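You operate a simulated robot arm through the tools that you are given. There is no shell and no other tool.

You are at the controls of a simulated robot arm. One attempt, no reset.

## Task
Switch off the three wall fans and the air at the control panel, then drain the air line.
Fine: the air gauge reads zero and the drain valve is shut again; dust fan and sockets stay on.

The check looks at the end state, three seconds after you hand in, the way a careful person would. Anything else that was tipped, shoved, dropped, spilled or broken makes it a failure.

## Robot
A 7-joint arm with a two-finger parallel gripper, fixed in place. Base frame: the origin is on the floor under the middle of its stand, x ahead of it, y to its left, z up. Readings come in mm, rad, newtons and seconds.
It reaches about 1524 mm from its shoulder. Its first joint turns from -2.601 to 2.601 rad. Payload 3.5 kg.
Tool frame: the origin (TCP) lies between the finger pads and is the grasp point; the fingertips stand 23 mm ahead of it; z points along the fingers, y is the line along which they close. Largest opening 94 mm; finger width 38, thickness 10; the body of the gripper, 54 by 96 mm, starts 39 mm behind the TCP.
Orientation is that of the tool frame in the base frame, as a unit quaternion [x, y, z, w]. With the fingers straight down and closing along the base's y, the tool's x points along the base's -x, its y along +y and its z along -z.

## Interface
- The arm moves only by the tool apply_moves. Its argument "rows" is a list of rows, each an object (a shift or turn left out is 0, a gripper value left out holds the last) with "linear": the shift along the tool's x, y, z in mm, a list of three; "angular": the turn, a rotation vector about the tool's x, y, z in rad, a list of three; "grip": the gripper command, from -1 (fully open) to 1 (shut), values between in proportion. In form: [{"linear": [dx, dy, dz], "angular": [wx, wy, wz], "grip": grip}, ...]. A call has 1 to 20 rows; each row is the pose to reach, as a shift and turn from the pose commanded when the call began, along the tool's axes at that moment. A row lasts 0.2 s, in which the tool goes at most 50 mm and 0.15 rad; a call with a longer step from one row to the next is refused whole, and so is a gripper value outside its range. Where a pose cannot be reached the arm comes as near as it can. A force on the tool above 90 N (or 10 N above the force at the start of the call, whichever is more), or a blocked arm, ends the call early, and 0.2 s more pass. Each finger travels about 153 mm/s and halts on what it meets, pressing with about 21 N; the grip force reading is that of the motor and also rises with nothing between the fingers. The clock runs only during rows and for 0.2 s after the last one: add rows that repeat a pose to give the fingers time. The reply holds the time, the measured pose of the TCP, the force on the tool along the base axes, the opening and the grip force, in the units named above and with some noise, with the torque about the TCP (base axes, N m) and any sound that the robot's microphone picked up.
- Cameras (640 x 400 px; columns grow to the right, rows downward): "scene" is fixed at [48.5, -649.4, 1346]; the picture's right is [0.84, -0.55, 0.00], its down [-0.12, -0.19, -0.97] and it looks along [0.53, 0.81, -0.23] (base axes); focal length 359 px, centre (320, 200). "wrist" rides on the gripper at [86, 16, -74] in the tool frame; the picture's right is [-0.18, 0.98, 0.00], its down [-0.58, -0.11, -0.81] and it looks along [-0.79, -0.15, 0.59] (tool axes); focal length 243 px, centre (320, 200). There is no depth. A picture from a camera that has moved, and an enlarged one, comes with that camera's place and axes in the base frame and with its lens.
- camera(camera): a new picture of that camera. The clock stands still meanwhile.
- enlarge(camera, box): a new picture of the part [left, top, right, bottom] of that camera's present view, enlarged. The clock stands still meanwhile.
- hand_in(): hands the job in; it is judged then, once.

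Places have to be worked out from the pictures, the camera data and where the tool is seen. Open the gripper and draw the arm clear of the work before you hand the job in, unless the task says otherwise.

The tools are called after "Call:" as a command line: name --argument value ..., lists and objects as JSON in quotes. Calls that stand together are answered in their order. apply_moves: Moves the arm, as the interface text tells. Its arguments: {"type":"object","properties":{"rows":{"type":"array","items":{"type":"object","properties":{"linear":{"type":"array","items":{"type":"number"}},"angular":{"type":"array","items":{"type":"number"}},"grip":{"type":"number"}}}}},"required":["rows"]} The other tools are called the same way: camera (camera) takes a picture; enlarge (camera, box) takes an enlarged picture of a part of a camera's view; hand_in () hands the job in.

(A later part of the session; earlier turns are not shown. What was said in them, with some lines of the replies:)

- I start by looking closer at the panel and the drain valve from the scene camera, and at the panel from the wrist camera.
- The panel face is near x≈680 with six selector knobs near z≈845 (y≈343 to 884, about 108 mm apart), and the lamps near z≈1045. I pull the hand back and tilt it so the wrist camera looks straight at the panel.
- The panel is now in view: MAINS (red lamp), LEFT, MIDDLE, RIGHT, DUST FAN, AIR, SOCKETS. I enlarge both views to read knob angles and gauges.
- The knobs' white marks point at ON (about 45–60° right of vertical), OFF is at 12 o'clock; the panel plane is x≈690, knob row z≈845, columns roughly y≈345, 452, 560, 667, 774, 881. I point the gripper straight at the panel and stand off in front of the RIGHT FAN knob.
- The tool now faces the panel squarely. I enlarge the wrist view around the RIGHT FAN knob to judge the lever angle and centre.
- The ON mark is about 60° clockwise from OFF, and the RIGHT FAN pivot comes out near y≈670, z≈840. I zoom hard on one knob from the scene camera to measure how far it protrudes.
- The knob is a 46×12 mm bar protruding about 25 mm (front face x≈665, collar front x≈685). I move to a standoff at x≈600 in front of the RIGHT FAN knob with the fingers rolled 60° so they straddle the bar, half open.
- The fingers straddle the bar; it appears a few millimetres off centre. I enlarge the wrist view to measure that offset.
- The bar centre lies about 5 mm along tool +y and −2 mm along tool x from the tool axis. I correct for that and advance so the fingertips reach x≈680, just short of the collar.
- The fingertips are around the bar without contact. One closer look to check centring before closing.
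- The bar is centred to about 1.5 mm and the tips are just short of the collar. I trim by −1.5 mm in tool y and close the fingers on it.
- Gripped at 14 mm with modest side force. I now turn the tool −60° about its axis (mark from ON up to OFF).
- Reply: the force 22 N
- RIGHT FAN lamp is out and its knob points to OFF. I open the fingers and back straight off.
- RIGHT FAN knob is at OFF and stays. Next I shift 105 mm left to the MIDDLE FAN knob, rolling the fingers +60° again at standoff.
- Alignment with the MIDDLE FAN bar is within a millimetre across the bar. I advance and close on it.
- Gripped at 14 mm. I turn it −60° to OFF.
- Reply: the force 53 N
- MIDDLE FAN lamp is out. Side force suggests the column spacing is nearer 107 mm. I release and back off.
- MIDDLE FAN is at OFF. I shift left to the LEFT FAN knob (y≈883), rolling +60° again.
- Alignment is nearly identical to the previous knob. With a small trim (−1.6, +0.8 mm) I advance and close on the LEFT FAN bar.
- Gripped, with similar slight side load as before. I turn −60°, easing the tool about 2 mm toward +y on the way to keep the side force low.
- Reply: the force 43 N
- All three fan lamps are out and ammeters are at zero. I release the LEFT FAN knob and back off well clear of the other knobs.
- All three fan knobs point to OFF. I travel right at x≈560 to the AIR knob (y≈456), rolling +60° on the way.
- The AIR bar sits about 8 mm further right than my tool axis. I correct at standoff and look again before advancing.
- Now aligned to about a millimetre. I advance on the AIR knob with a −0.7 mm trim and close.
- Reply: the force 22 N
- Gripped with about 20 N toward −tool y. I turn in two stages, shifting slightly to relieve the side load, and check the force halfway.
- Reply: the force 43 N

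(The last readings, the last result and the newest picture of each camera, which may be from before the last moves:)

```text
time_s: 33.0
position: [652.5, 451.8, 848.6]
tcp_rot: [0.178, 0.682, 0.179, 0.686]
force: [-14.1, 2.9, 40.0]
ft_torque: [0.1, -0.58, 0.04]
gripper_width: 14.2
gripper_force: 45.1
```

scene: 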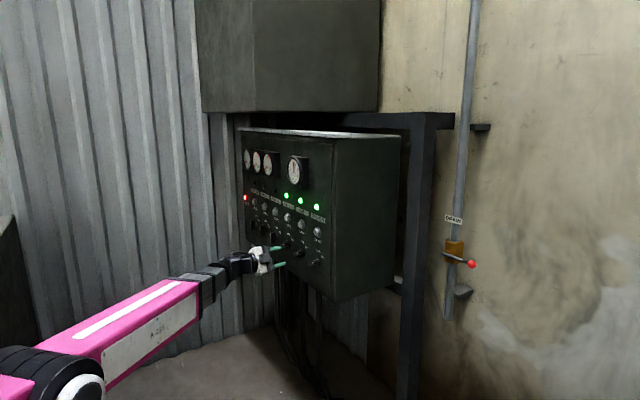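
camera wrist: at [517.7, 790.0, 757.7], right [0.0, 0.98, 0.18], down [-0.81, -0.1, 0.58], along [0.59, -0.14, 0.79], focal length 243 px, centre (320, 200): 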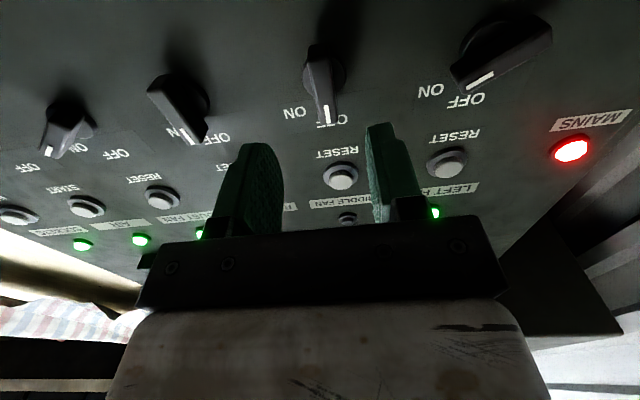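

Force is moderate, pushing up. I ease up about 1.5 mm and finish the turn.

Call:
apply_moves --rows '[{"linear": [-0.6, 0.4, 0], "angular": [0, 0, -0.105]}, {"linear": [-1.0, 0.8, 0], "angular": [0, 0, -0.21]}, {"linear": [-1.2, 0.9, 0], "angular": [0, 0, -0.315]}, {"linear": [-1.3, 1.0, 0], "angular": [0, 0, -0.42]}, {"linear": [-1.3, 1.0, 0], "angular": [0, 0, -0.525]}, {"linear": [-1.3, 1.0, 0], "angular": [0, 0, -0.525]}]'

Call:
enlarge --camera "scene" --box '[230, 140, 340, 270]'

```text
time_s: 34.4
position: [654.6, 452.1, 848.0]
tcp_rot: [-0.006, 0.706, -0.004, 0.708]
force: [-13.8, 32.2, 30.0]
ft_torque: [0.86, -0.89, 0.39]
gripper_width: 13.6
gripper_force: 45.2
```

```text
3.08 times, centred on (285, 205) of scene
camera zoom: at [48.5, -649.4, 1346.0], right [0.84, -0.55, 0.0], down [-0.12, -0.19, -0.97], along [0.53, 0.81, -0.23], focal length 1106 px, centre (428, 185)
```

zoom: 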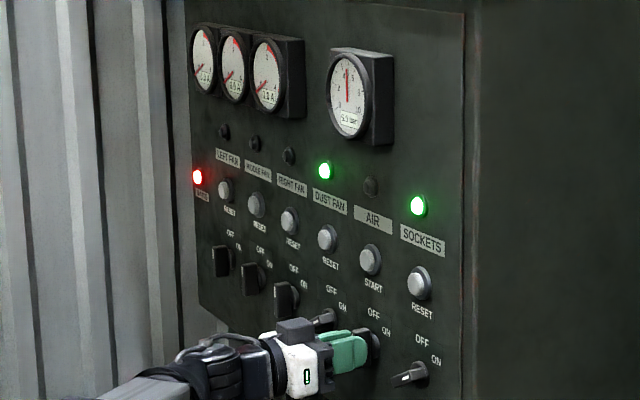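

AIR lamp is out; DUST FAN and SOCKETS remain green. I release and back away, then check all knobs and the gauge.

Call:
apply_moves --rows '[{"linear": [0, 0, 0], "grip": 0}, {"linear": [0, 0, -1], "grip": 0}, {"linear": [0, 0, -20], "grip": 0}, {"linear": [0, 0, -45], "grip": 0}, {"linear": [0, 0, -80], "grip": 0}, {"linear": [0, 0, -120], "grip": 0}]'

Call:
enlarge --camera "scene" --box '[235, 135, 345, 275]'

Call:
enlarge --camera "scene" --box '[435, 205, 495, 305]'

Call:
camera --camera "wrist"

```text
time_s: 35.8
position: [532.6, 448.2, 846.4]
tcp_rot: [-0.003, 0.707, -0.005, 0.707]
force: [0.2, 0.3, -0.2]
ft_torque: [0.03, 0.02, -0.04]
gripper_width: 47.0
gripper_force: 0.1
```

```text
2.86 times, centred on (290, 205) of scene
camera zoom: at [48.5, -649.4, 1346.0], right [0.84, -0.55, 0.0], down [-0.12, -0.19, -0.97], along [0.53, 0.81, -0.23], focal length 1027 px, centre (406, 186)
```

zoom: 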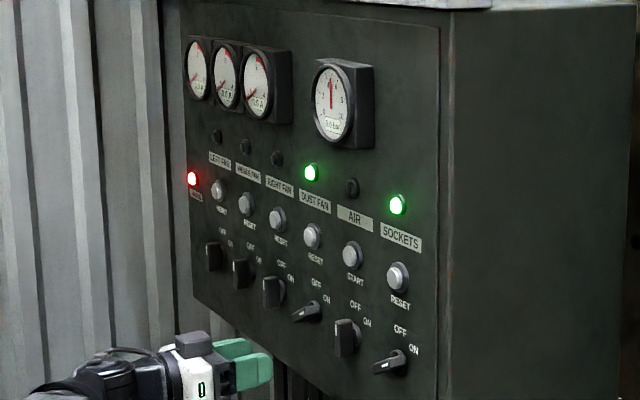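

```text
4.00 times, centred on (465, 255) of scene
camera zoom: at [48.5, -649.4, 1346.0], right [0.84, -0.55, 0.0], down [-0.12, -0.19, -0.97], along [0.53, 0.81, -0.23], focal length 1437 px, centre (-260, -20)
```

zoom: 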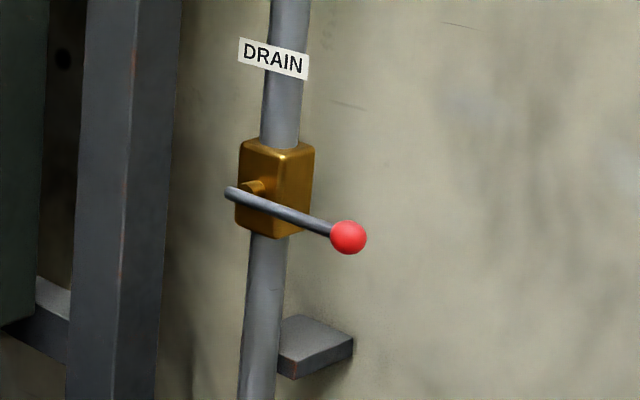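

```text
taken
camera wrist: at [459.1, 463.4, 758.8], right [0.0, 0.98, 0.17], down [-0.81, -0.1, 0.58], along [0.59, -0.14, 0.79], focal length 243 px, centre (320, 200)
```

wrist: 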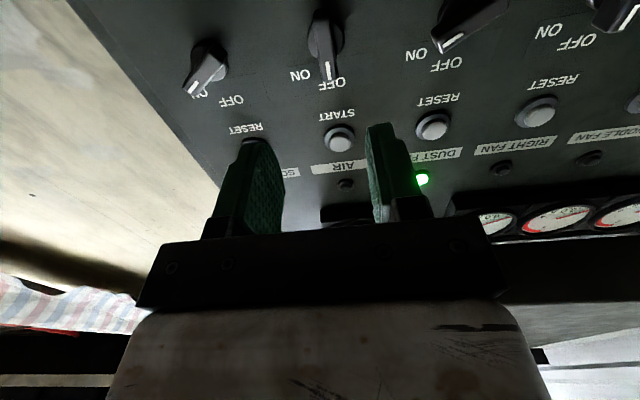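

Panel shows all three fans and AIR off, DUST FAN and SOCKETS on, and the drain lever is horizontal (closed) pointing to −y. I move the arm right in front of the valve area, pitching the hand down so the wrist camera looks level at the drain valve for a second sighting.

Call:
apply_moves --rows '[{"linear": [-11, -40, 3], "angular": [0, 0.08, 0]}, {"linear": [-22, -80, 6], "angular": [0, 0.16, 0]}, {"linear": [-33, -120, 9], "angular": [0, 0.24, 0]}, {"linear": [-44, -160, 12], "angular": [0, 0.32, 0]}, {"linear": [-55, -200, 15], "angular": [0, 0.4, 0]}, {"linear": [-66, -240, 18], "angular": [0, 0.48, 0]}, {"linear": [-77, -280, 21], "angular": [0, 0.56, 0]}, {"linear": [-88, -320, 24], "angular": [0, 0.64, 0]}, {"linear": [-99, -360, 27], "angular": [0, 0.72, 0]}, {"linear": [-110, -400, 30], "angular": [0, 0.8, 0]}]'

Call:
camera --camera "wrist"

Call:
camera --camera "scene"

```text
time_s: 38.0
position: [577.6, 50.2, 965.7]
tcp_rot: [-0.003, 0.927, -0.004, 0.376]
force: [0.6, -0.5, 0.4]
ft_torque: [-0.03, -0.01, 0.0]
gripper_width: 47.2
gripper_force: 0.1
out of reach, approached as far as the arm can: row 4, 5, 6, 7, 8, 9, 10
```

```text
taken
camera wrist: at [464.6, 66.7, 959.0], right [0.13, 0.98, 0.12], down [-0.14, -0.1, 0.98], along [0.98, -0.15, 0.13], focal length 243 px, centre (320, 200)
```

wrist: 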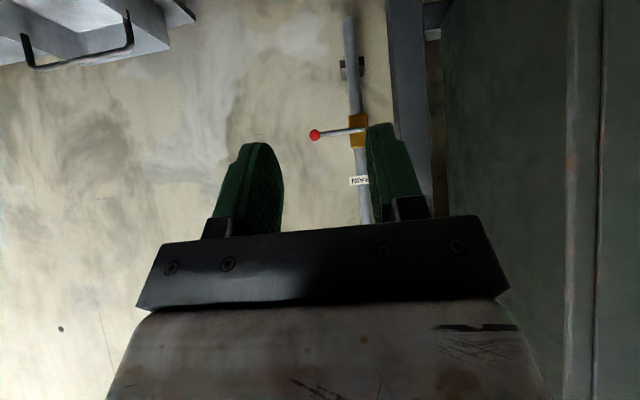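

```text
taken
```

scene: 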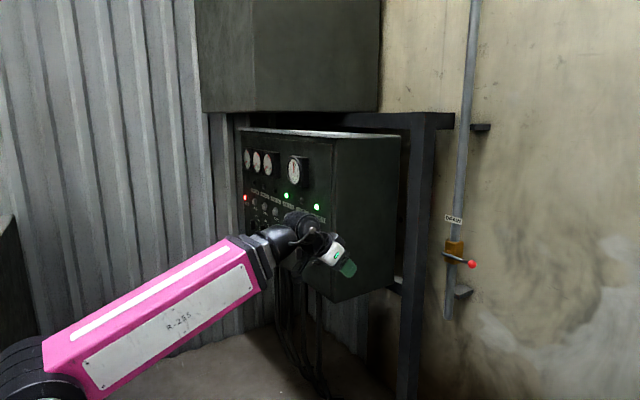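

The valve is visible from a second viewpoint: red ball at image (315,135). I enlarge to triangulate.

Call:
enlarge --camera "wrist" --box '[290, 90, 410, 190]'

Call:
enlarge --camera "wrist" --box '[0, 0, 400, 130]'

Call:
enlarge --camera "scene" --box '[440, 230, 485, 275]'

```text
4.00 times, centred on (350, 140) of wrist
camera zoom: at [464.6, 66.7, 959.0], right [0.13, 0.98, 0.12], down [-0.14, -0.1, 0.98], along [0.98, -0.15, 0.13], focal length 970 px, centre (200, 440)
```

zoom: 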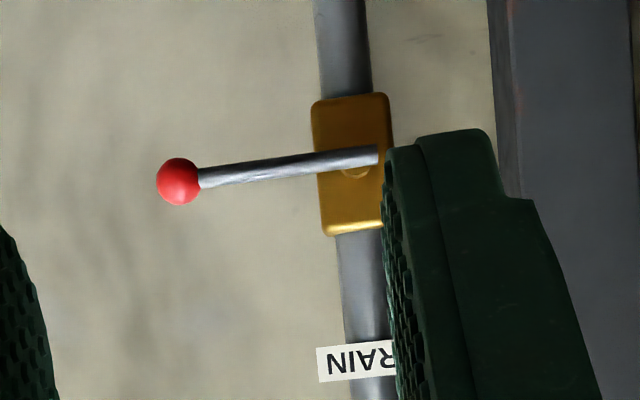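

```text
1.60 times, centred on (200, 65) of wrist
camera zoom: at [464.6, 66.7, 959.0], right [0.13, 0.98, 0.12], down [-0.14, -0.1, 0.98], along [0.98, -0.15, 0.13], focal length 388 px, centre (512, 416)
```

zoom: 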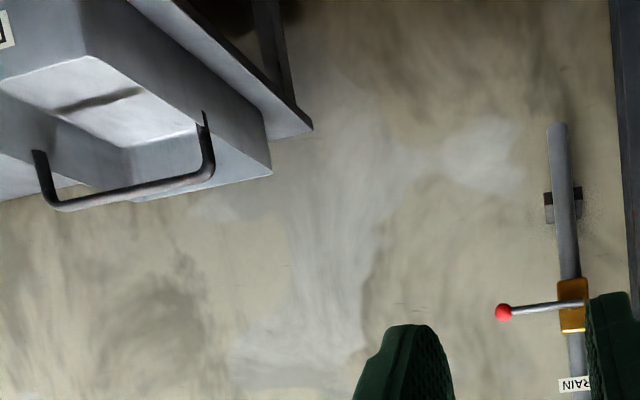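

```text
8.89 times, centred on (462, 252) of scene
camera zoom: at [48.5, -649.4, 1346.0], right [0.84, -0.55, 0.0], down [-0.12, -0.19, -0.97], along [0.53, 0.81, -0.23], focal length 3194 px, centre (-947, -267)
```

zoom: 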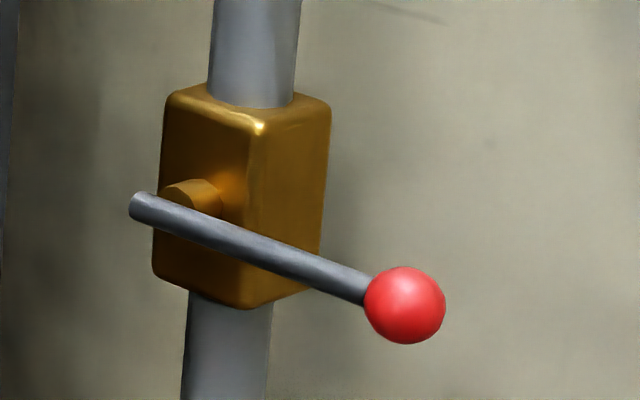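

Triangulation: red ball at about (1054, −17, 878), lever horizontal along −y, pivot at about y≈83, z≈880, lever ~100 mm long, in front of the brass body; a frame post starts at y≈174. I move forward to about (800, −17, 880) with the tool pointing straight ahead.

Call:
apply_moves --rows '[{"linear": [-16.7, -9.3, 31.6], "angular": [0, -0.1143, 0], "grip": 0}, {"linear": [-33.4, -18.6, 63.2], "angular": [0, -0.2286, 0]}, {"linear": [-50.1, -27.9, 94.8], "angular": [0, -0.3429, 0]}, {"linear": [-66.8, -37.1, 126.3], "angular": [0, -0.4571, 0]}, {"linear": [-83.5, -46.4, 157.9], "angular": [0, -0.5714, 0]}, {"linear": [-100.2, -55.7, 189.5], "angular": [0, -0.6857, 0]}, {"linear": [-116.9, -65.0, 221.1], "angular": [0, -0.8, 0]}, {"linear": [-116.9, -65.0, 221.1], "angular": [0, -0.8, 0]}]'

Call:
camera --camera "wrist"

Call:
camera --camera "scene"

```text
time_s: 39.8
position: [809.0, -12.8, 890.5]
tcp_rot: [0.0, 0.713, -0.008, 0.701]
force: [-0.3, -0.8, 0.1]
ft_torque: [-0.02, -0.01, 0.0]
gripper_width: 47.2
gripper_force: 0.1
out of reach, approached as far as the arm can: row 7, 8
```

```text
taken
camera wrist: at [734.2, 3.5, 804.8], right [0.02, 0.98, 0.17], down [-0.8, -0.09, 0.6], along [0.6, -0.15, 0.78], focal length 243 px, centre (320, 200)
```

wrist: 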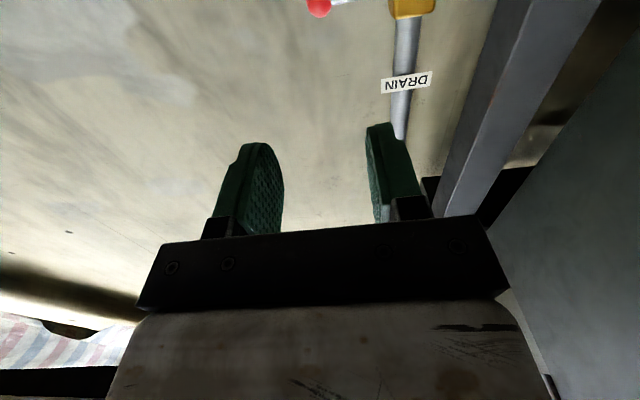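

```text
taken
```

scene: 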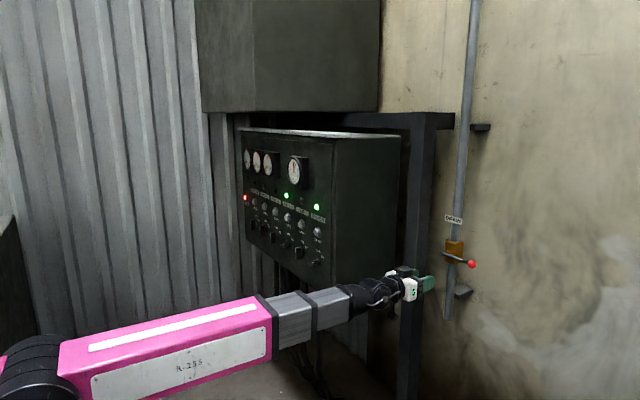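

The arm appears to be a telescoping boom, so "out of reach" was its minimum extension; going farther out is fine. I advance to about x≈930 while rolling −90° so the fingers can straddle the horizontal lever.

Call:
apply_moves --rows '[{"linear": [0, 0, 20], "angular": [0, 0, -0.1]}, {"linear": [0, 0, 40], "angular": [0, 0, -0.24]}, {"linear": [0, 0, 55], "angular": [0, 0, -0.38]}, {"linear": [0, 0, 70], "angular": [0, 0, -0.52]}, {"linear": [0, 0, 80], "angular": [0, 0, -0.66]}, {"linear": [0, 0, 90], "angular": [0, 0, -0.8]}, {"linear": [0, 0, 100], "angular": [0, 0, -0.94]}, {"linear": [0, 0, 110], "angular": [0, 0, -1.08]}, {"linear": [0, 0, 118], "angular": [0, 0, -1.22]}, {"linear": [0, 0, 125], "angular": [0, 0, -1.36]}, {"linear": [0, 0, 130], "angular": [0, 0, -1.48]}, {"linear": [0, 0, 130], "angular": [0, 0, -1.571]}, {"linear": [0, 0, 130], "angular": [0, 0, -1.571]}]'

Call:
camera --camera "wrist"

Call:
camera --camera "scene"

```text
time_s: 42.6
position: [937.7, -13.4, 892.2]
tcp_rot: [0.504, -0.497, 0.503, -0.496]
force: [0.2, 0.5, -1.1]
ft_torque: [0.02, 0.01, -0.01]
gripper_width: 47.1
gripper_force: 0.0
```

```text
taken
camera wrist: at [864.8, -100.7, 877.7], right [0.0, 0.17, -0.99], down [-0.81, 0.58, 0.1], along [0.59, 0.79, 0.14], focal length 243 px, centre (320, 200)
```

wrist: 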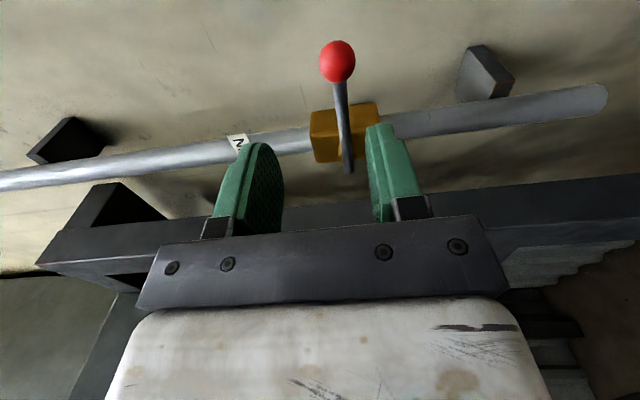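

```text
taken
```

scene: 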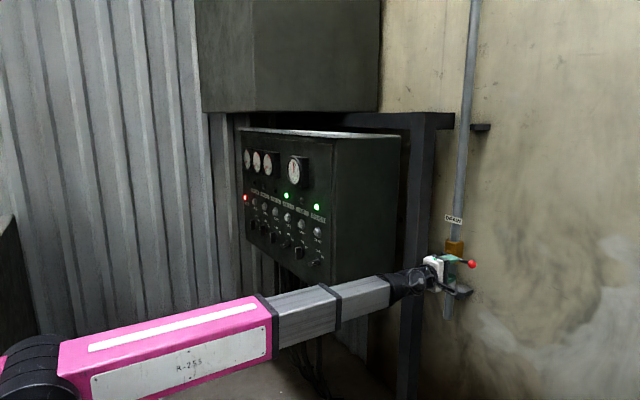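

The lever and ball are clearly between the fingers' lines of advance. I enlarge to place the ball and rod precisely relative to the tool.

Call:
enlarge --camera "wrist" --box '[230, 30, 420, 190]'

Call:
enlarge --camera "scene" --box '[275, 140, 325, 200]'

```text
2.50 times, centred on (325, 110) of wrist
camera zoom: at [864.8, -100.7, 877.7], right [0.0, 0.17, -0.99], down [-0.81, 0.58, 0.1], along [0.59, 0.79, 0.14], focal length 606 px, centre (308, 425)
```

zoom: 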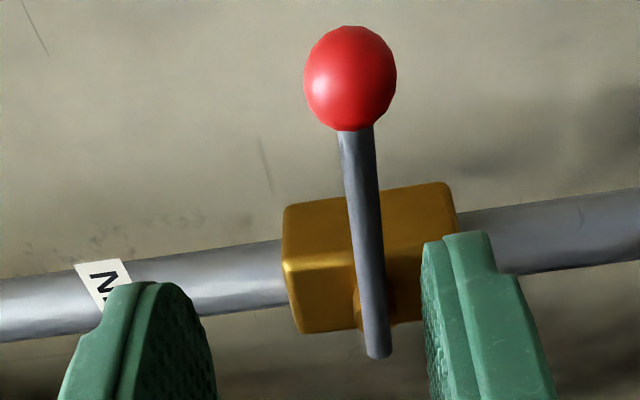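

```text
6.67 times, centred on (300, 170) of scene
camera zoom: at [48.5, -649.4, 1346.0], right [0.84, -0.55, 0.0], down [-0.12, -0.19, -0.97], along [0.53, 0.81, -0.23], focal length 2396 px, centre (453, 400)
```

zoom: 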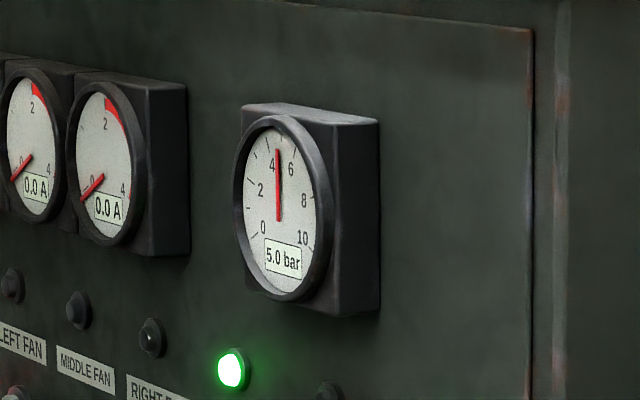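

Ball is ~12.5 mm below and ~2.5 mm to −y of my tool axis; the gauge still reads 5.0 bar. I line up, open a bit wider and advance so the pads straddle the ball (TCP x≈1041).

Call:
apply_moves --rows '[{"linear": [2.5, 12.5, 0], "grip": -0.3}, {"linear": [2.5, 12.5, 20]}, {"linear": [2.5, 12.5, 40]}, {"linear": [2.5, 12.5, 60]}, {"linear": [2.5, 12.5, 78]}, {"linear": [2.5, 12.5, 92]}, {"linear": [2.5, 12.5, 102.5]}, {"linear": [2.5, 12.5, 102.5]}]'

Call:
camera --camera "wrist"

Call:
enlarge --camera "scene" --box '[410, 215, 500, 315]'

```text
time_s: 44.4
position: [1040.6, -15.4, 880.1]
tcp_rot: [0.503, -0.497, 0.503, -0.497]
force: [-0.2, 0.2, 1.6]
ft_torque: [-0.01, -0.03, 0.01]
gripper_width: 61.1
gripper_force: 0.0
```

```text
taken
camera wrist: at [967.2, -102.8, 864.8], right [0.0, 0.17, -0.99], down [-0.81, 0.58, 0.1], along [0.59, 0.79, 0.14], focal length 243 px, centre (320, 200)
```

wrist: 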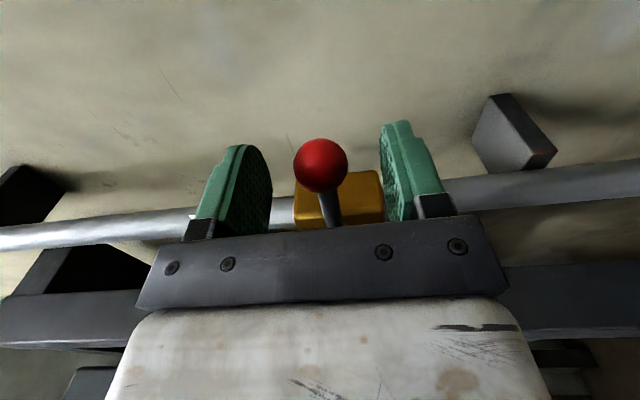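

```text
4.00 times, centred on (455, 265) of scene
camera zoom: at [48.5, -649.4, 1346.0], right [0.84, -0.55, 0.0], down [-0.12, -0.19, -0.97], along [0.53, 0.81, -0.23], focal length 1437 px, centre (-220, -60)
```

zoom: 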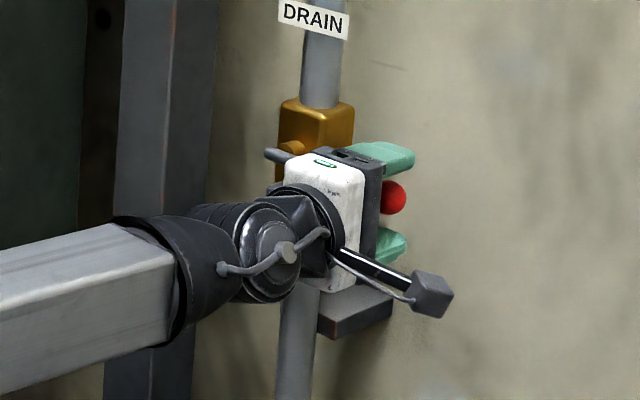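

The ball is centred between the pads. I close on it.

Call:
apply_moves --rows '[{"grip": 0}, {"grip": 0.3}, {"grip": 0.6}, {"grip": 1}, {"grip": 1}]'

Call:
camera --camera "wrist"

```text
time_s: 45.6
position: [1041.0, -15.9, 879.2]
tcp_rot: [0.503, -0.497, 0.503, -0.497]
force: [-0.6, -0.4, -0.2]
ft_torque: [-0.03, 0.04, 0.04]
gripper_width: 26.9
gripper_force: 44.7
```

```text
taken
camera wrist: at [967.1, -102.9, 864.7], right [0.0, 0.17, -0.99], down [-0.81, 0.58, 0.1], along [0.59, 0.79, 0.14], focal length 243 px, centre (320, 200)
```

wrist: 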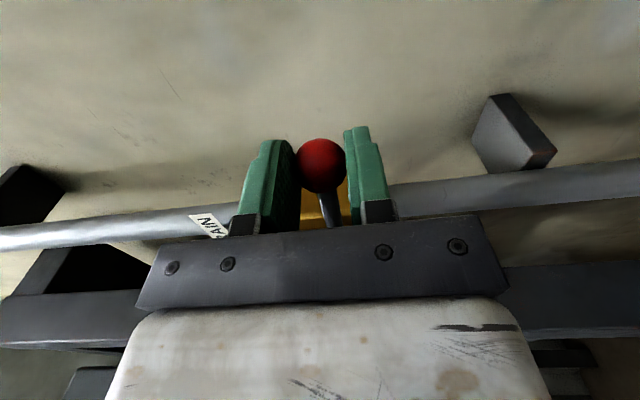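

Firm grip on the ball with no side load. I test the turning direction gently: a 3 mm arc downward with matching roll.

Call:
apply_moves --rows '[{"linear": [0, 1.5, 0], "angular": [0, 0, 0.015]}, {"linear": [0, 2.9, 0], "angular": [0, 0, 0.03]}, {"linear": [0, 2.9, 0], "angular": [0, 0, 0.03]}]'

```text
time_s: 46.4
position: [1041.6, -15.7, 875.8]
tcp_rot: [-0.495, 0.505, -0.496, 0.504]
force: [-3.7, 5.7, -0.9]
ft_torque: [0.02, -0.01, 0.14]
gripper_width: 27.2
gripper_force: 45.1
```

The lever moves freely downward, with under 6 N. I continue the arc about the pivot (radius ≈97 mm) to roughly 43° and check forces and the gauge.

Call:
apply_moves --rows '[{"linear": [-0.7, 11.61, 0], "angular": [0, 0, 0.12]}, {"linear": [-2.78, 23.06, 0], "angular": [0, 0, 0.24]}, {"linear": [-6.22, 34.17, 0], "angular": [0, 0, 0.36]}, {"linear": [-10.96, 44.79, 0], "angular": [0, 0, 0.48]}, {"linear": [-16.94, 54.77, 0], "angular": [0, 0, 0.6]}, {"linear": [-24.07, 63.96, 0], "angular": [0, 0, 0.72]}]'

Call:
camera --camera "wrist"

Call:
camera --camera "scene"

```text
time_s: 47.8
position: [1041.7, 7.7, 811.6]
tcp_rot: [-0.286, 0.648, -0.285, 0.646]
force: [-23.5, -6.3, -9.4]
ft_torque: [-0.24, 0.01, -0.09]
gripper_width: 26.8
gripper_force: 44.6
```

```text
taken
camera wrist: at [967.3, -45.3, 742.0], right [0.0, 0.8, -0.6], down [-0.8, 0.36, 0.47], along [0.59, 0.48, 0.64], focal length 243 px, centre (320, 200)
```

wrist: 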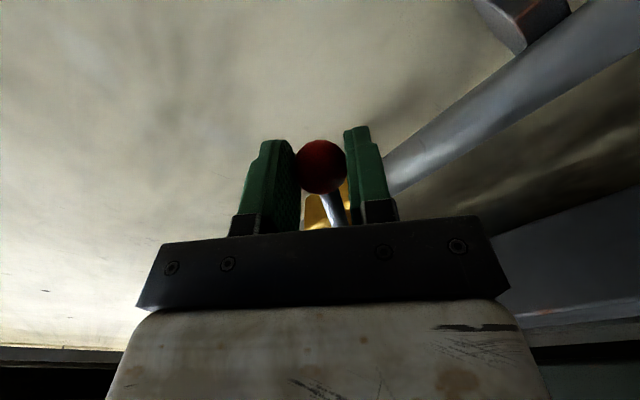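

```text
taken
```

scene: 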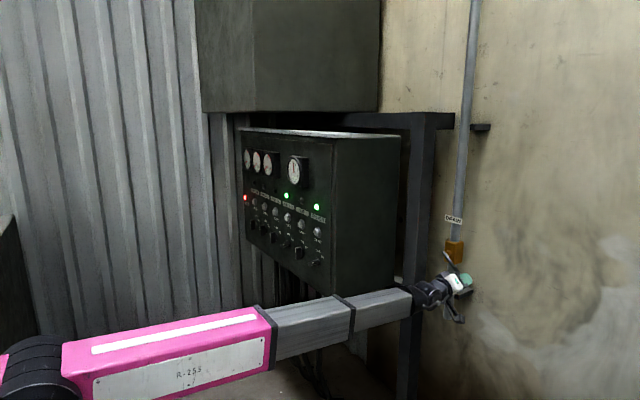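

Lever is at about 43° with small loads (a mild −x push). I continue the arc to about 89°, easing 1 mm back in x.

Call:
apply_moves --rows '[{"linear": [-0.7, 11.61, -0.7], "angular": [0, 0, 0.12]}, {"linear": [-2.78, 23.06, -1], "angular": [0, 0, 0.24]}, {"linear": [-6.22, 34.17, -1], "angular": [0, 0, 0.36]}, {"linear": [-10.96, 44.79, -1], "angular": [0, 0, 0.48]}, {"linear": [-16.94, 54.77, -1], "angular": [0, 0, 0.6]}, {"linear": [-22.81, 62.49, -1], "angular": [0, 0, 0.7]}, {"linear": [-29.42, 69.58, -1], "angular": [0, 0, 0.8]}]'

Call:
camera --camera "scene"

Call:
enlarge --camera "scene" --box '[275, 140, 325, 200]'

Call:
enlarge --camera "scene" --box '[410, 215, 500, 315]'

```text
time_s: 49.4
position: [1042.5, 78.3, 779.6]
tcp_rot: [-0.011, 0.709, -0.01, 0.705]
force: [7.2, -3.6, -32.1]
ft_torque: [0.0, 0.38, -0.01]
gripper_width: 26.9
gripper_force: 44.8
```

```text
taken
```

scene: 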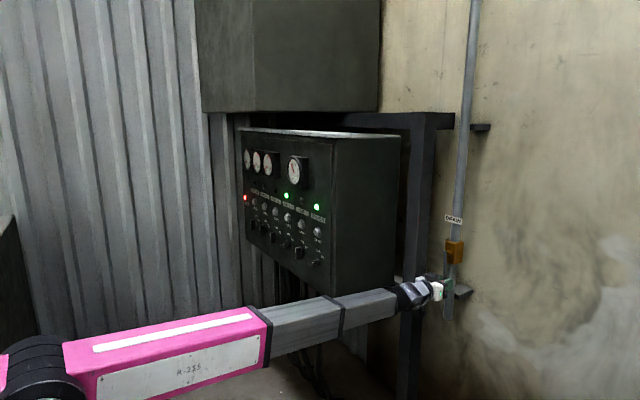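

```text
6.67 times, centred on (300, 170) of scene
camera zoom: at [48.5, -649.4, 1346.0], right [0.84, -0.55, 0.0], down [-0.12, -0.19, -0.97], along [0.53, 0.81, -0.23], focal length 2396 px, centre (453, 400)
```

zoom: 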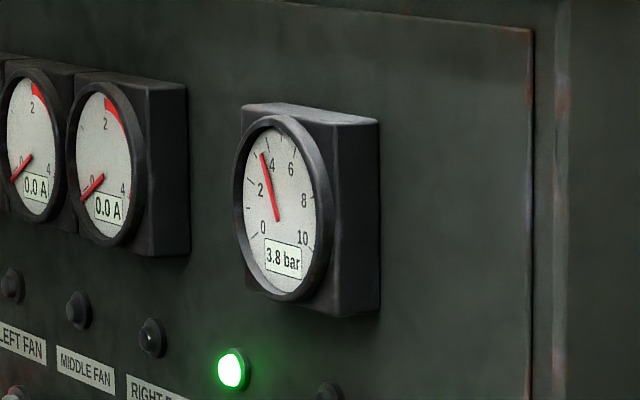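

```text
4.00 times, centred on (455, 265) of scene
camera zoom: at [48.5, -649.4, 1346.0], right [0.84, -0.55, 0.0], down [-0.12, -0.19, -0.97], along [0.53, 0.81, -0.23], focal length 1437 px, centre (-220, -60)
```

zoom: 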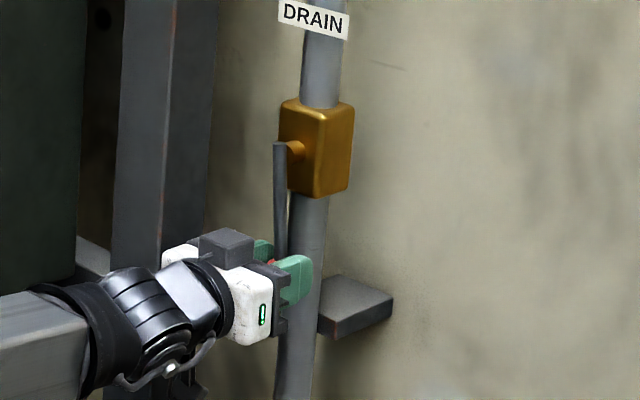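

The gauge is falling (3.8 bar), so the valve is open. I hold here, relieving a bit of load, and let it drain.

Call:
apply_moves --rows '[{"linear": [0.7, 0, 0]}, {"linear": [1.2, 0, 0]}, {"linear": [1.2, 0, 0]}, {"linear": [1.2, 0, 0]}, {"linear": [1.2, 0, 0]}, {"linear": [1.2, 0, 0]}, {"linear": [1.2, 0, 0]}, {"linear": [1.2, 0, 0]}, {"linear": [1.2, 0, 0]}, {"linear": [1.2, 0, 0]}, {"linear": [1.2, 0, 0]}, {"linear": [1.2, 0, 0]}, {"linear": [1.2, 0, 0]}, {"linear": [1.2, 0, 0]}, {"linear": [1.2, 0, 0]}, {"linear": [1.2, 0, 0]}, {"linear": [1.2, 0, 0]}, {"linear": [1.2, 0, 0]}, {"linear": [1.2, 0, 0]}, {"linear": [1.2, 0, 0]}]'

Call:
enlarge --camera "scene" --box '[275, 140, 325, 200]'

```text
time_s: 53.6
position: [1041.7, 77.1, 780.4]
tcp_rot: [-0.013, 0.707, -0.012, 0.707]
force: [31.9, 0.8, 2.2]
ft_torque: [0.02, -0.21, 0.0]
gripper_width: 27.1
gripper_force: 45.1
```

```text
6.67 times, centred on (300, 170) of scene
camera zoom: at [48.5, -649.4, 1346.0], right [0.84, -0.55, 0.0], down [-0.12, -0.19, -0.97], along [0.53, 0.81, -0.23], focal length 2396 px, centre (453, 400)
```

zoom: 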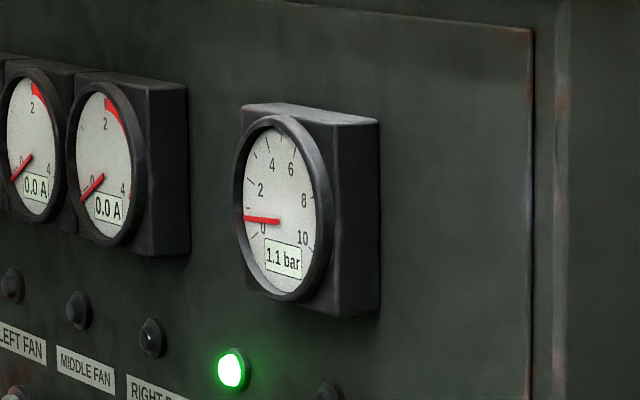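

Down to 1.1 bar. I keep holding, easing 1.2 mm forward to relax the axial load.

Call:
apply_moves --rows '[{"linear": [0, 0, 0.6]}, {"linear": [0, 0, 1.2]}, {"linear": [0, 0, 1.2]}, {"linear": [0, 0, 1.2]}, {"linear": [0, 0, 1.2]}, {"linear": [0, 0, 1.2]}, {"linear": [0, 0, 1.2]}, {"linear": [0, 0, 1.2]}, {"linear": [0, 0, 1.2]}, {"linear": [0, 0, 1.2]}, {"linear": [0, 0, 1.2]}, {"linear": [0, 0, 1.2]}, {"linear": [0, 0, 1.2]}, {"linear": [0, 0, 1.2]}, {"linear": [0, 0, 1.2]}, {"linear": [0, 0, 1.2]}, {"linear": [0, 0, 1.2]}, {"linear": [0, 0, 1.2]}, {"linear": [0, 0, 1.2]}, {"linear": [0, 0, 1.2]}]'

Call:
enlarge --camera "scene" --box '[275, 140, 325, 200]'

```text
time_s: 57.8
position: [1040.1, 78.0, 780.5]
tcp_rot: [-0.013, 0.707, -0.011, 0.707]
force: [8.1, 1.9, 9.6]
ft_torque: [0.02, -0.17, 0.01]
gripper_width: 26.8
gripper_force: 44.5
```

```text
6.67 times, centred on (300, 170) of scene
camera zoom: at [48.5, -649.4, 1346.0], right [0.84, -0.55, 0.0], down [-0.12, -0.19, -0.97], along [0.53, 0.81, -0.23], focal length 2396 px, centre (453, 400)
```

zoom: 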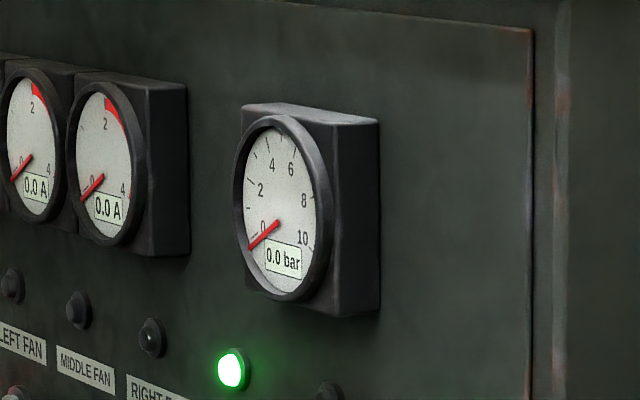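

The gauge reads 0.0 bar. I wait a second more, then start swinging the lever back up along the same arc (first half).

Call:
apply_moves --rows '[{"linear": [0, 0, 0]}, {"linear": [0, 0, 0]}, {"linear": [0, 0, 0]}, {"linear": [0, 0, 0]}, {"linear": [0, 0, 0]}, {"linear": [-0.71, -11.73, 0], "angular": [0, 0, -0.12]}, {"linear": [-2.81, -23.29, 0], "angular": [0, 0, -0.24]}, {"linear": [-6.28, -34.52, 0], "angular": [0, 0, -0.36]}, {"linear": [-11.07, -45.25, 0], "angular": [0, 0, -0.48]}, {"linear": [-17.12, -55.33, 0], "angular": [0, 0, -0.6]}, {"linear": [-24.32, -64.62, 0], "angular": [0, 0, -0.72]}]'

```text
time_s: 60.2
position: [1041.8, 15.9, 808.4]
tcp_rot: [-0.262, 0.656, -0.26, 0.658]
force: [-15.3, 22.5, 18.8]
ft_torque: [-0.01, -0.24, 0.24]
gripper_width: 27.0
gripper_force: 45.3
```

Small inward load; I tighten the radius by 1 mm and bring the lever the rest of the way to horizontal.

Call:
apply_moves --rows '[{"linear": [-1.4, -11.61, 0], "angular": [0, 0, -0.12]}, {"linear": [-3.78, -23.06, 0], "angular": [0, 0, -0.24]}, {"linear": [-7.22, -34.17, 0], "angular": [0, 0, -0.36]}, {"linear": [-11.96, -44.79, 0], "angular": [0, 0, -0.48]}, {"linear": [-17.94, -54.77, 0], "angular": [0, 0, -0.6]}, {"linear": [-23.81, -62.49, 0], "angular": [0, 0, -0.7]}, {"linear": [-29.04, -68.22, 0], "angular": [0, 0, -0.78]}, {"linear": [-32.54, -71.58, 0], "angular": [0, 0, -0.83]}, {"linear": [-32.54, -71.58, 0], "angular": [0, 0, -0.83]}]'

Call:
camera --camera "wrist"

Call:
enlarge --camera "scene" --box '[410, 215, 500, 315]'

Call:
enlarge --camera "scene" --box '[275, 140, 325, 200]'

```text
time_s: 62.2
position: [1042.8, -15.2, 878.8]
tcp_rot: [0.503, -0.496, 0.504, -0.497]
force: [6.1, 22.6, -0.2]
ft_torque: [-0.05, -0.02, 0.24]
gripper_width: 27.1
gripper_force: 45.2
```

```text
taken
camera wrist: at [968.8, -102.2, 864.1], right [0.0, 0.17, -0.99], down [-0.81, 0.58, 0.1], along [0.59, 0.79, 0.14], focal length 243 px, centre (320, 200)
```

wrist: 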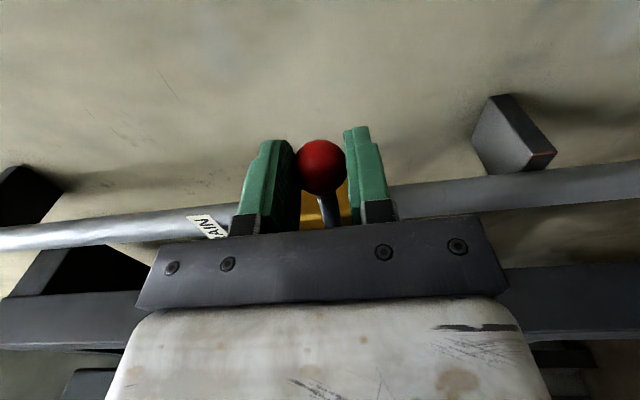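

```text
4.00 times, centred on (455, 265) of scene
camera zoom: at [48.5, -649.4, 1346.0], right [0.84, -0.55, 0.0], down [-0.12, -0.19, -0.97], along [0.53, 0.81, -0.23], focal length 1437 px, centre (-220, -60)
```

zoom: 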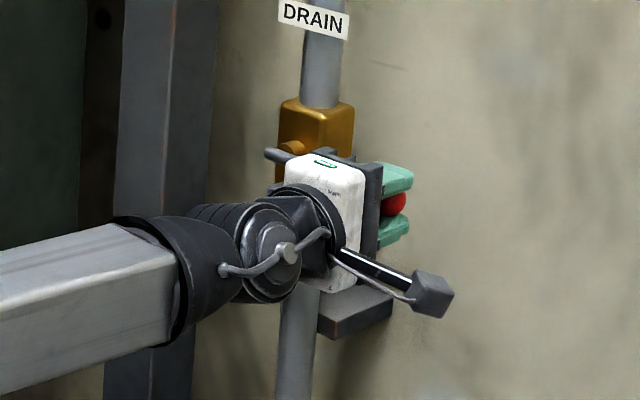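

```text
6.67 times, centred on (300, 170) of scene
camera zoom: at [48.5, -649.4, 1346.0], right [0.84, -0.55, 0.0], down [-0.12, -0.19, -0.97], along [0.53, 0.81, -0.23], focal length 2396 px, centre (453, 400)
```

zoom: 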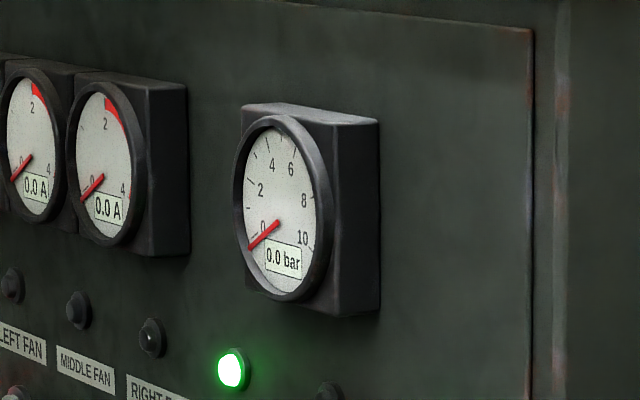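

The lever is back to about horizontal and the gauge stays at 0.0. I nudge it up 2.5 mm more to feel for the closed stop.

Call:
apply_moves --rows '[{"linear": [-0.8, -1.2, 0], "angular": [0, 0, -0.012]}, {"linear": [-0.8, -2.5, 0], "angular": [0, 0, -0.025]}, {"linear": [-0.8, -2.5, 0], "angular": [0, 0, -0.025]}]'

```text
time_s: 63.0
position: [1043.0, -15.6, 880.7]
tcp_rot: [0.51, -0.491, 0.509, -0.49]
force: [23.3, 13.0, -9.7]
ft_torque: [0.02, 0.15, -0.04]
gripper_width: 26.7
gripper_force: 44.9
```

Slight resistance only. One more small nudge to confirm the stop.

Call:
apply_moves --rows '[{"linear": [0, -1.0, -0.8], "angular": [0, 0, -0.008]}, {"linear": [0, -2.0, -0.8], "angular": [0, 0, -0.015]}, {"linear": [0, -2.0, -0.8], "angular": [0, 0, -0.015]}]'

Call:
camera --camera "wrist"

```text
time_s: 63.8
position: [1042.0, -14.8, 881.3]
tcp_rot: [0.514, -0.489, 0.512, -0.485]
force: [31.5, 4.5, -31.8]
ft_torque: [-0.07, 0.21, -0.09]
gripper_width: 27.0
gripper_force: 45.2
```

```text
taken
camera wrist: at [968.1, -102.9, 869.7], right [-0.01, 0.13, -0.99], down [-0.8, 0.59, 0.08], along [0.59, 0.8, 0.1], focal length 243 px, centre (320, 200)
```

wrist: 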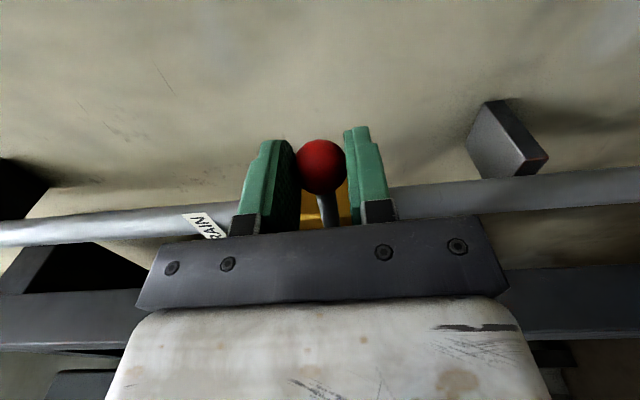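

Resistance rises to ~32 N at the upper stop: the valve is shut. I relax that preload, open the fingers and draw straight back.

Call:
apply_moves --rows '[{"linear": [0, 1.0, 0.8], "angular": [0, 0, 0.008]}, {"linear": [0, 2.0, 1.5], "angular": [0, 0, 0.015]}, {"linear": [0, 2.0, 1.5], "angular": [0, 0, 0.015], "grip": 0.3}, {"linear": [0, 2.0, 1.5], "angular": [0, 0, 0.015], "grip": -0.3}, {"linear": [0, 2.0, 1.5], "angular": [0, 0, 0.015], "grip": -0.3}, {"linear": [0, 2.0, -20], "angular": [0, 0, 0.015]}, {"linear": [0, 2.0, -50], "angular": [0, 0, 0.015]}, {"linear": [0, 2.0, -85], "angular": [0, 0, 0.015]}, {"linear": [0, 2.0, -120], "angular": [0, 0, 0.015]}]'

Call:
camera --camera "wrist"

Call:
enlarge --camera "scene" --box '[410, 215, 500, 315]'

Call:
enlarge --camera "scene" --box '[235, 135, 345, 275]'

```text
time_s: 65.8
position: [920.6, -16.2, 880.9]
tcp_rot: [0.509, -0.491, 0.509, -0.491]
force: [-0.4, 0.7, -0.7]
ft_torque: [-0.03, 0.02, 0.01]
gripper_width: 61.1
gripper_force: 0.0
```

```text
taken
camera wrist: at [846.9, -102.0, 867.7], right [0.0, 0.15, -0.99], down [-0.81, 0.59, 0.09], along [0.59, 0.8, 0.12], focal length 243 px, centre (320, 200)
```

wrist: 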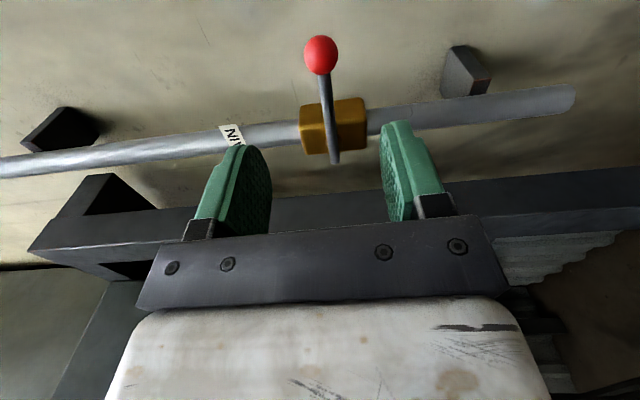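

```text
4.00 times, centred on (455, 265) of scene
camera zoom: at [48.5, -649.4, 1346.0], right [0.84, -0.55, 0.0], down [-0.12, -0.19, -0.97], along [0.53, 0.81, -0.23], focal length 1437 px, centre (-220, -60)
```

zoom: 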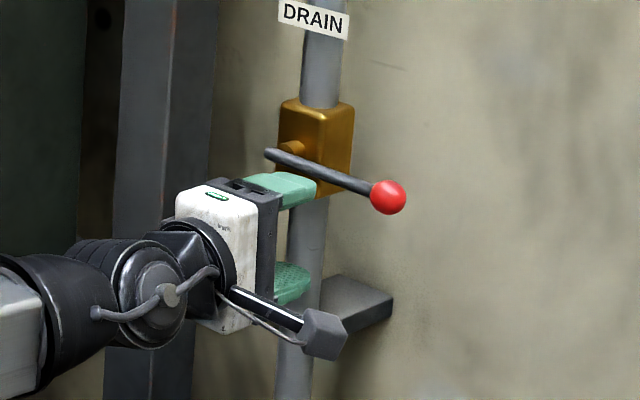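

```text
2.86 times, centred on (290, 205) of scene
camera zoom: at [48.5, -649.4, 1346.0], right [0.84, -0.55, 0.0], down [-0.12, -0.19, -0.97], along [0.53, 0.81, -0.23], focal length 1027 px, centre (406, 186)
```

zoom: 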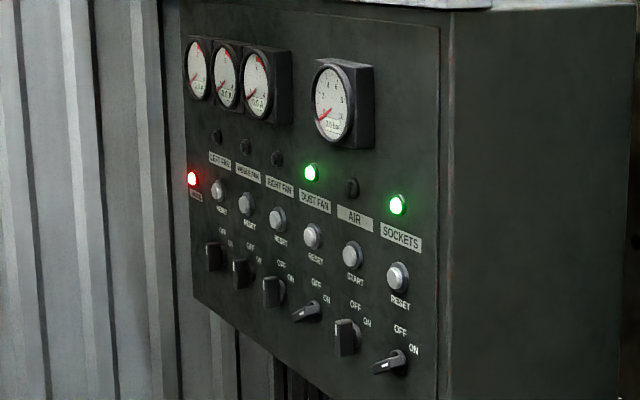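

The lever is exactly back at its original closed position; fans and AIR are off, DUST FAN and SOCKETS on. I open fully, draw further back and read the gauge once more.

Call:
apply_moves --rows '[{"linear": [0, 0, -25], "grip": -1}, {"linear": [0, 0, -50]}, {"linear": [0, 0, -75]}, {"linear": [0, 0, -85]}, {"linear": [0, 0, -85]}, {"linear": [0, 0, -85]}, {"linear": [0, 0, -85]}, {"linear": [0, 0, -85]}, {"linear": [0, 0, -85]}, {"linear": [0, 0, -85]}]'

Call:
enlarge --camera "scene" --box '[275, 140, 325, 200]'

Call:
enlarge --camera "scene" --box '[240, 190, 335, 275]'

Call:
camera --camera "scene"

```text
time_s: 68.0
position: [835.8, -14.6, 879.7]
tcp_rot: [0.509, -0.491, 0.509, -0.491]
force: [-0.5, -0.2, 0.4]
ft_torque: [0.0, -0.01, -0.01]
gripper_width: 94.1
gripper_force: 0.0
```

```text
6.67 times, centred on (300, 170) of scene
camera zoom: at [48.5, -649.4, 1346.0], right [0.84, -0.55, 0.0], down [-0.12, -0.19, -0.97], along [0.53, 0.81, -0.23], focal length 2396 px, centre (453, 400)
```

zoom: 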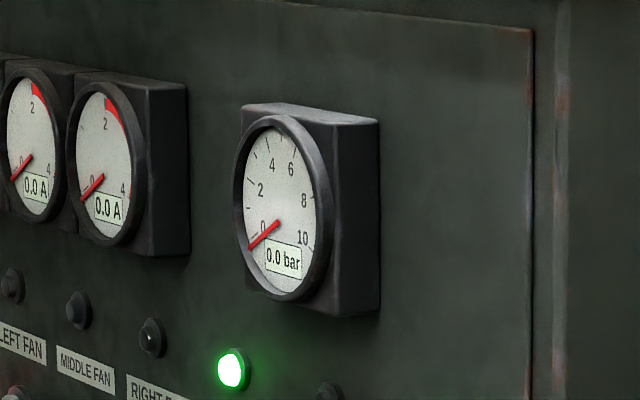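

```text
4.71 times, centred on (288, 232) of scene
camera zoom: at [48.5, -649.4, 1346.0], right [0.84, -0.55, 0.0], down [-0.12, -0.19, -0.97], along [0.53, 0.81, -0.23], focal length 1691 px, centre (473, 47)
```

zoom: 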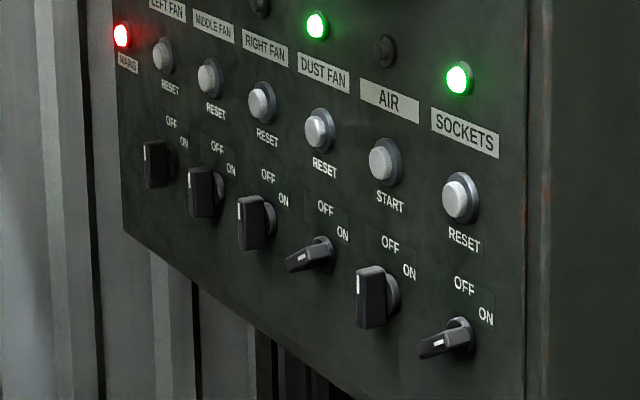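

```text
taken
```

scene: 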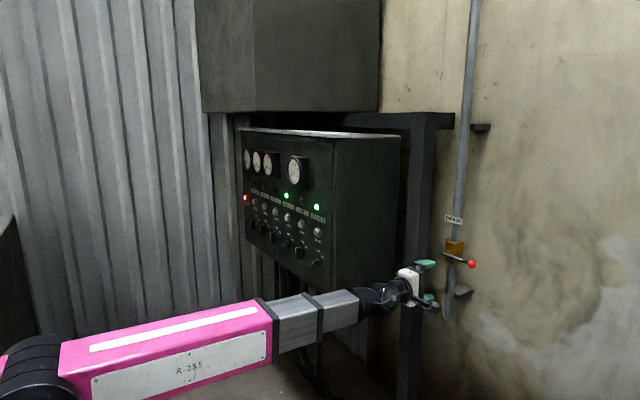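

Everything checks out: LEFT, MIDDLE and RIGHT FAN and AIR are at OFF with their lamps out. DUST FAN and SOCKETS are still on, the gauge reads 0.0 bar, the drain lever is horizontal (shut), and the gripper is open and clear. I hand the job in.

Call:
hand_in

```text
The job is handed in.
```

The job is done and handed in. The three wall fans and the air are switched off at the panel, and the air line is drained.

- **Fans and air:** the LEFT, MIDDLE and RIGHT FAN and AIR knobs point to OFF and their lamps are out.
- **Left on:** the DUST FAN and SOCKETS lamps are still green, and I did not touch their knobs.
- **Air line:** the gauge fell from 5.0 bar to 0.0 bar and still read 0.0 about five seconds after the valve was shut.
- **Drain valve:** the lever is back at its closed stop, in the same position as at the start.

I saw nothing knocked or moved along the way. The gripper is open and clear of the valve.
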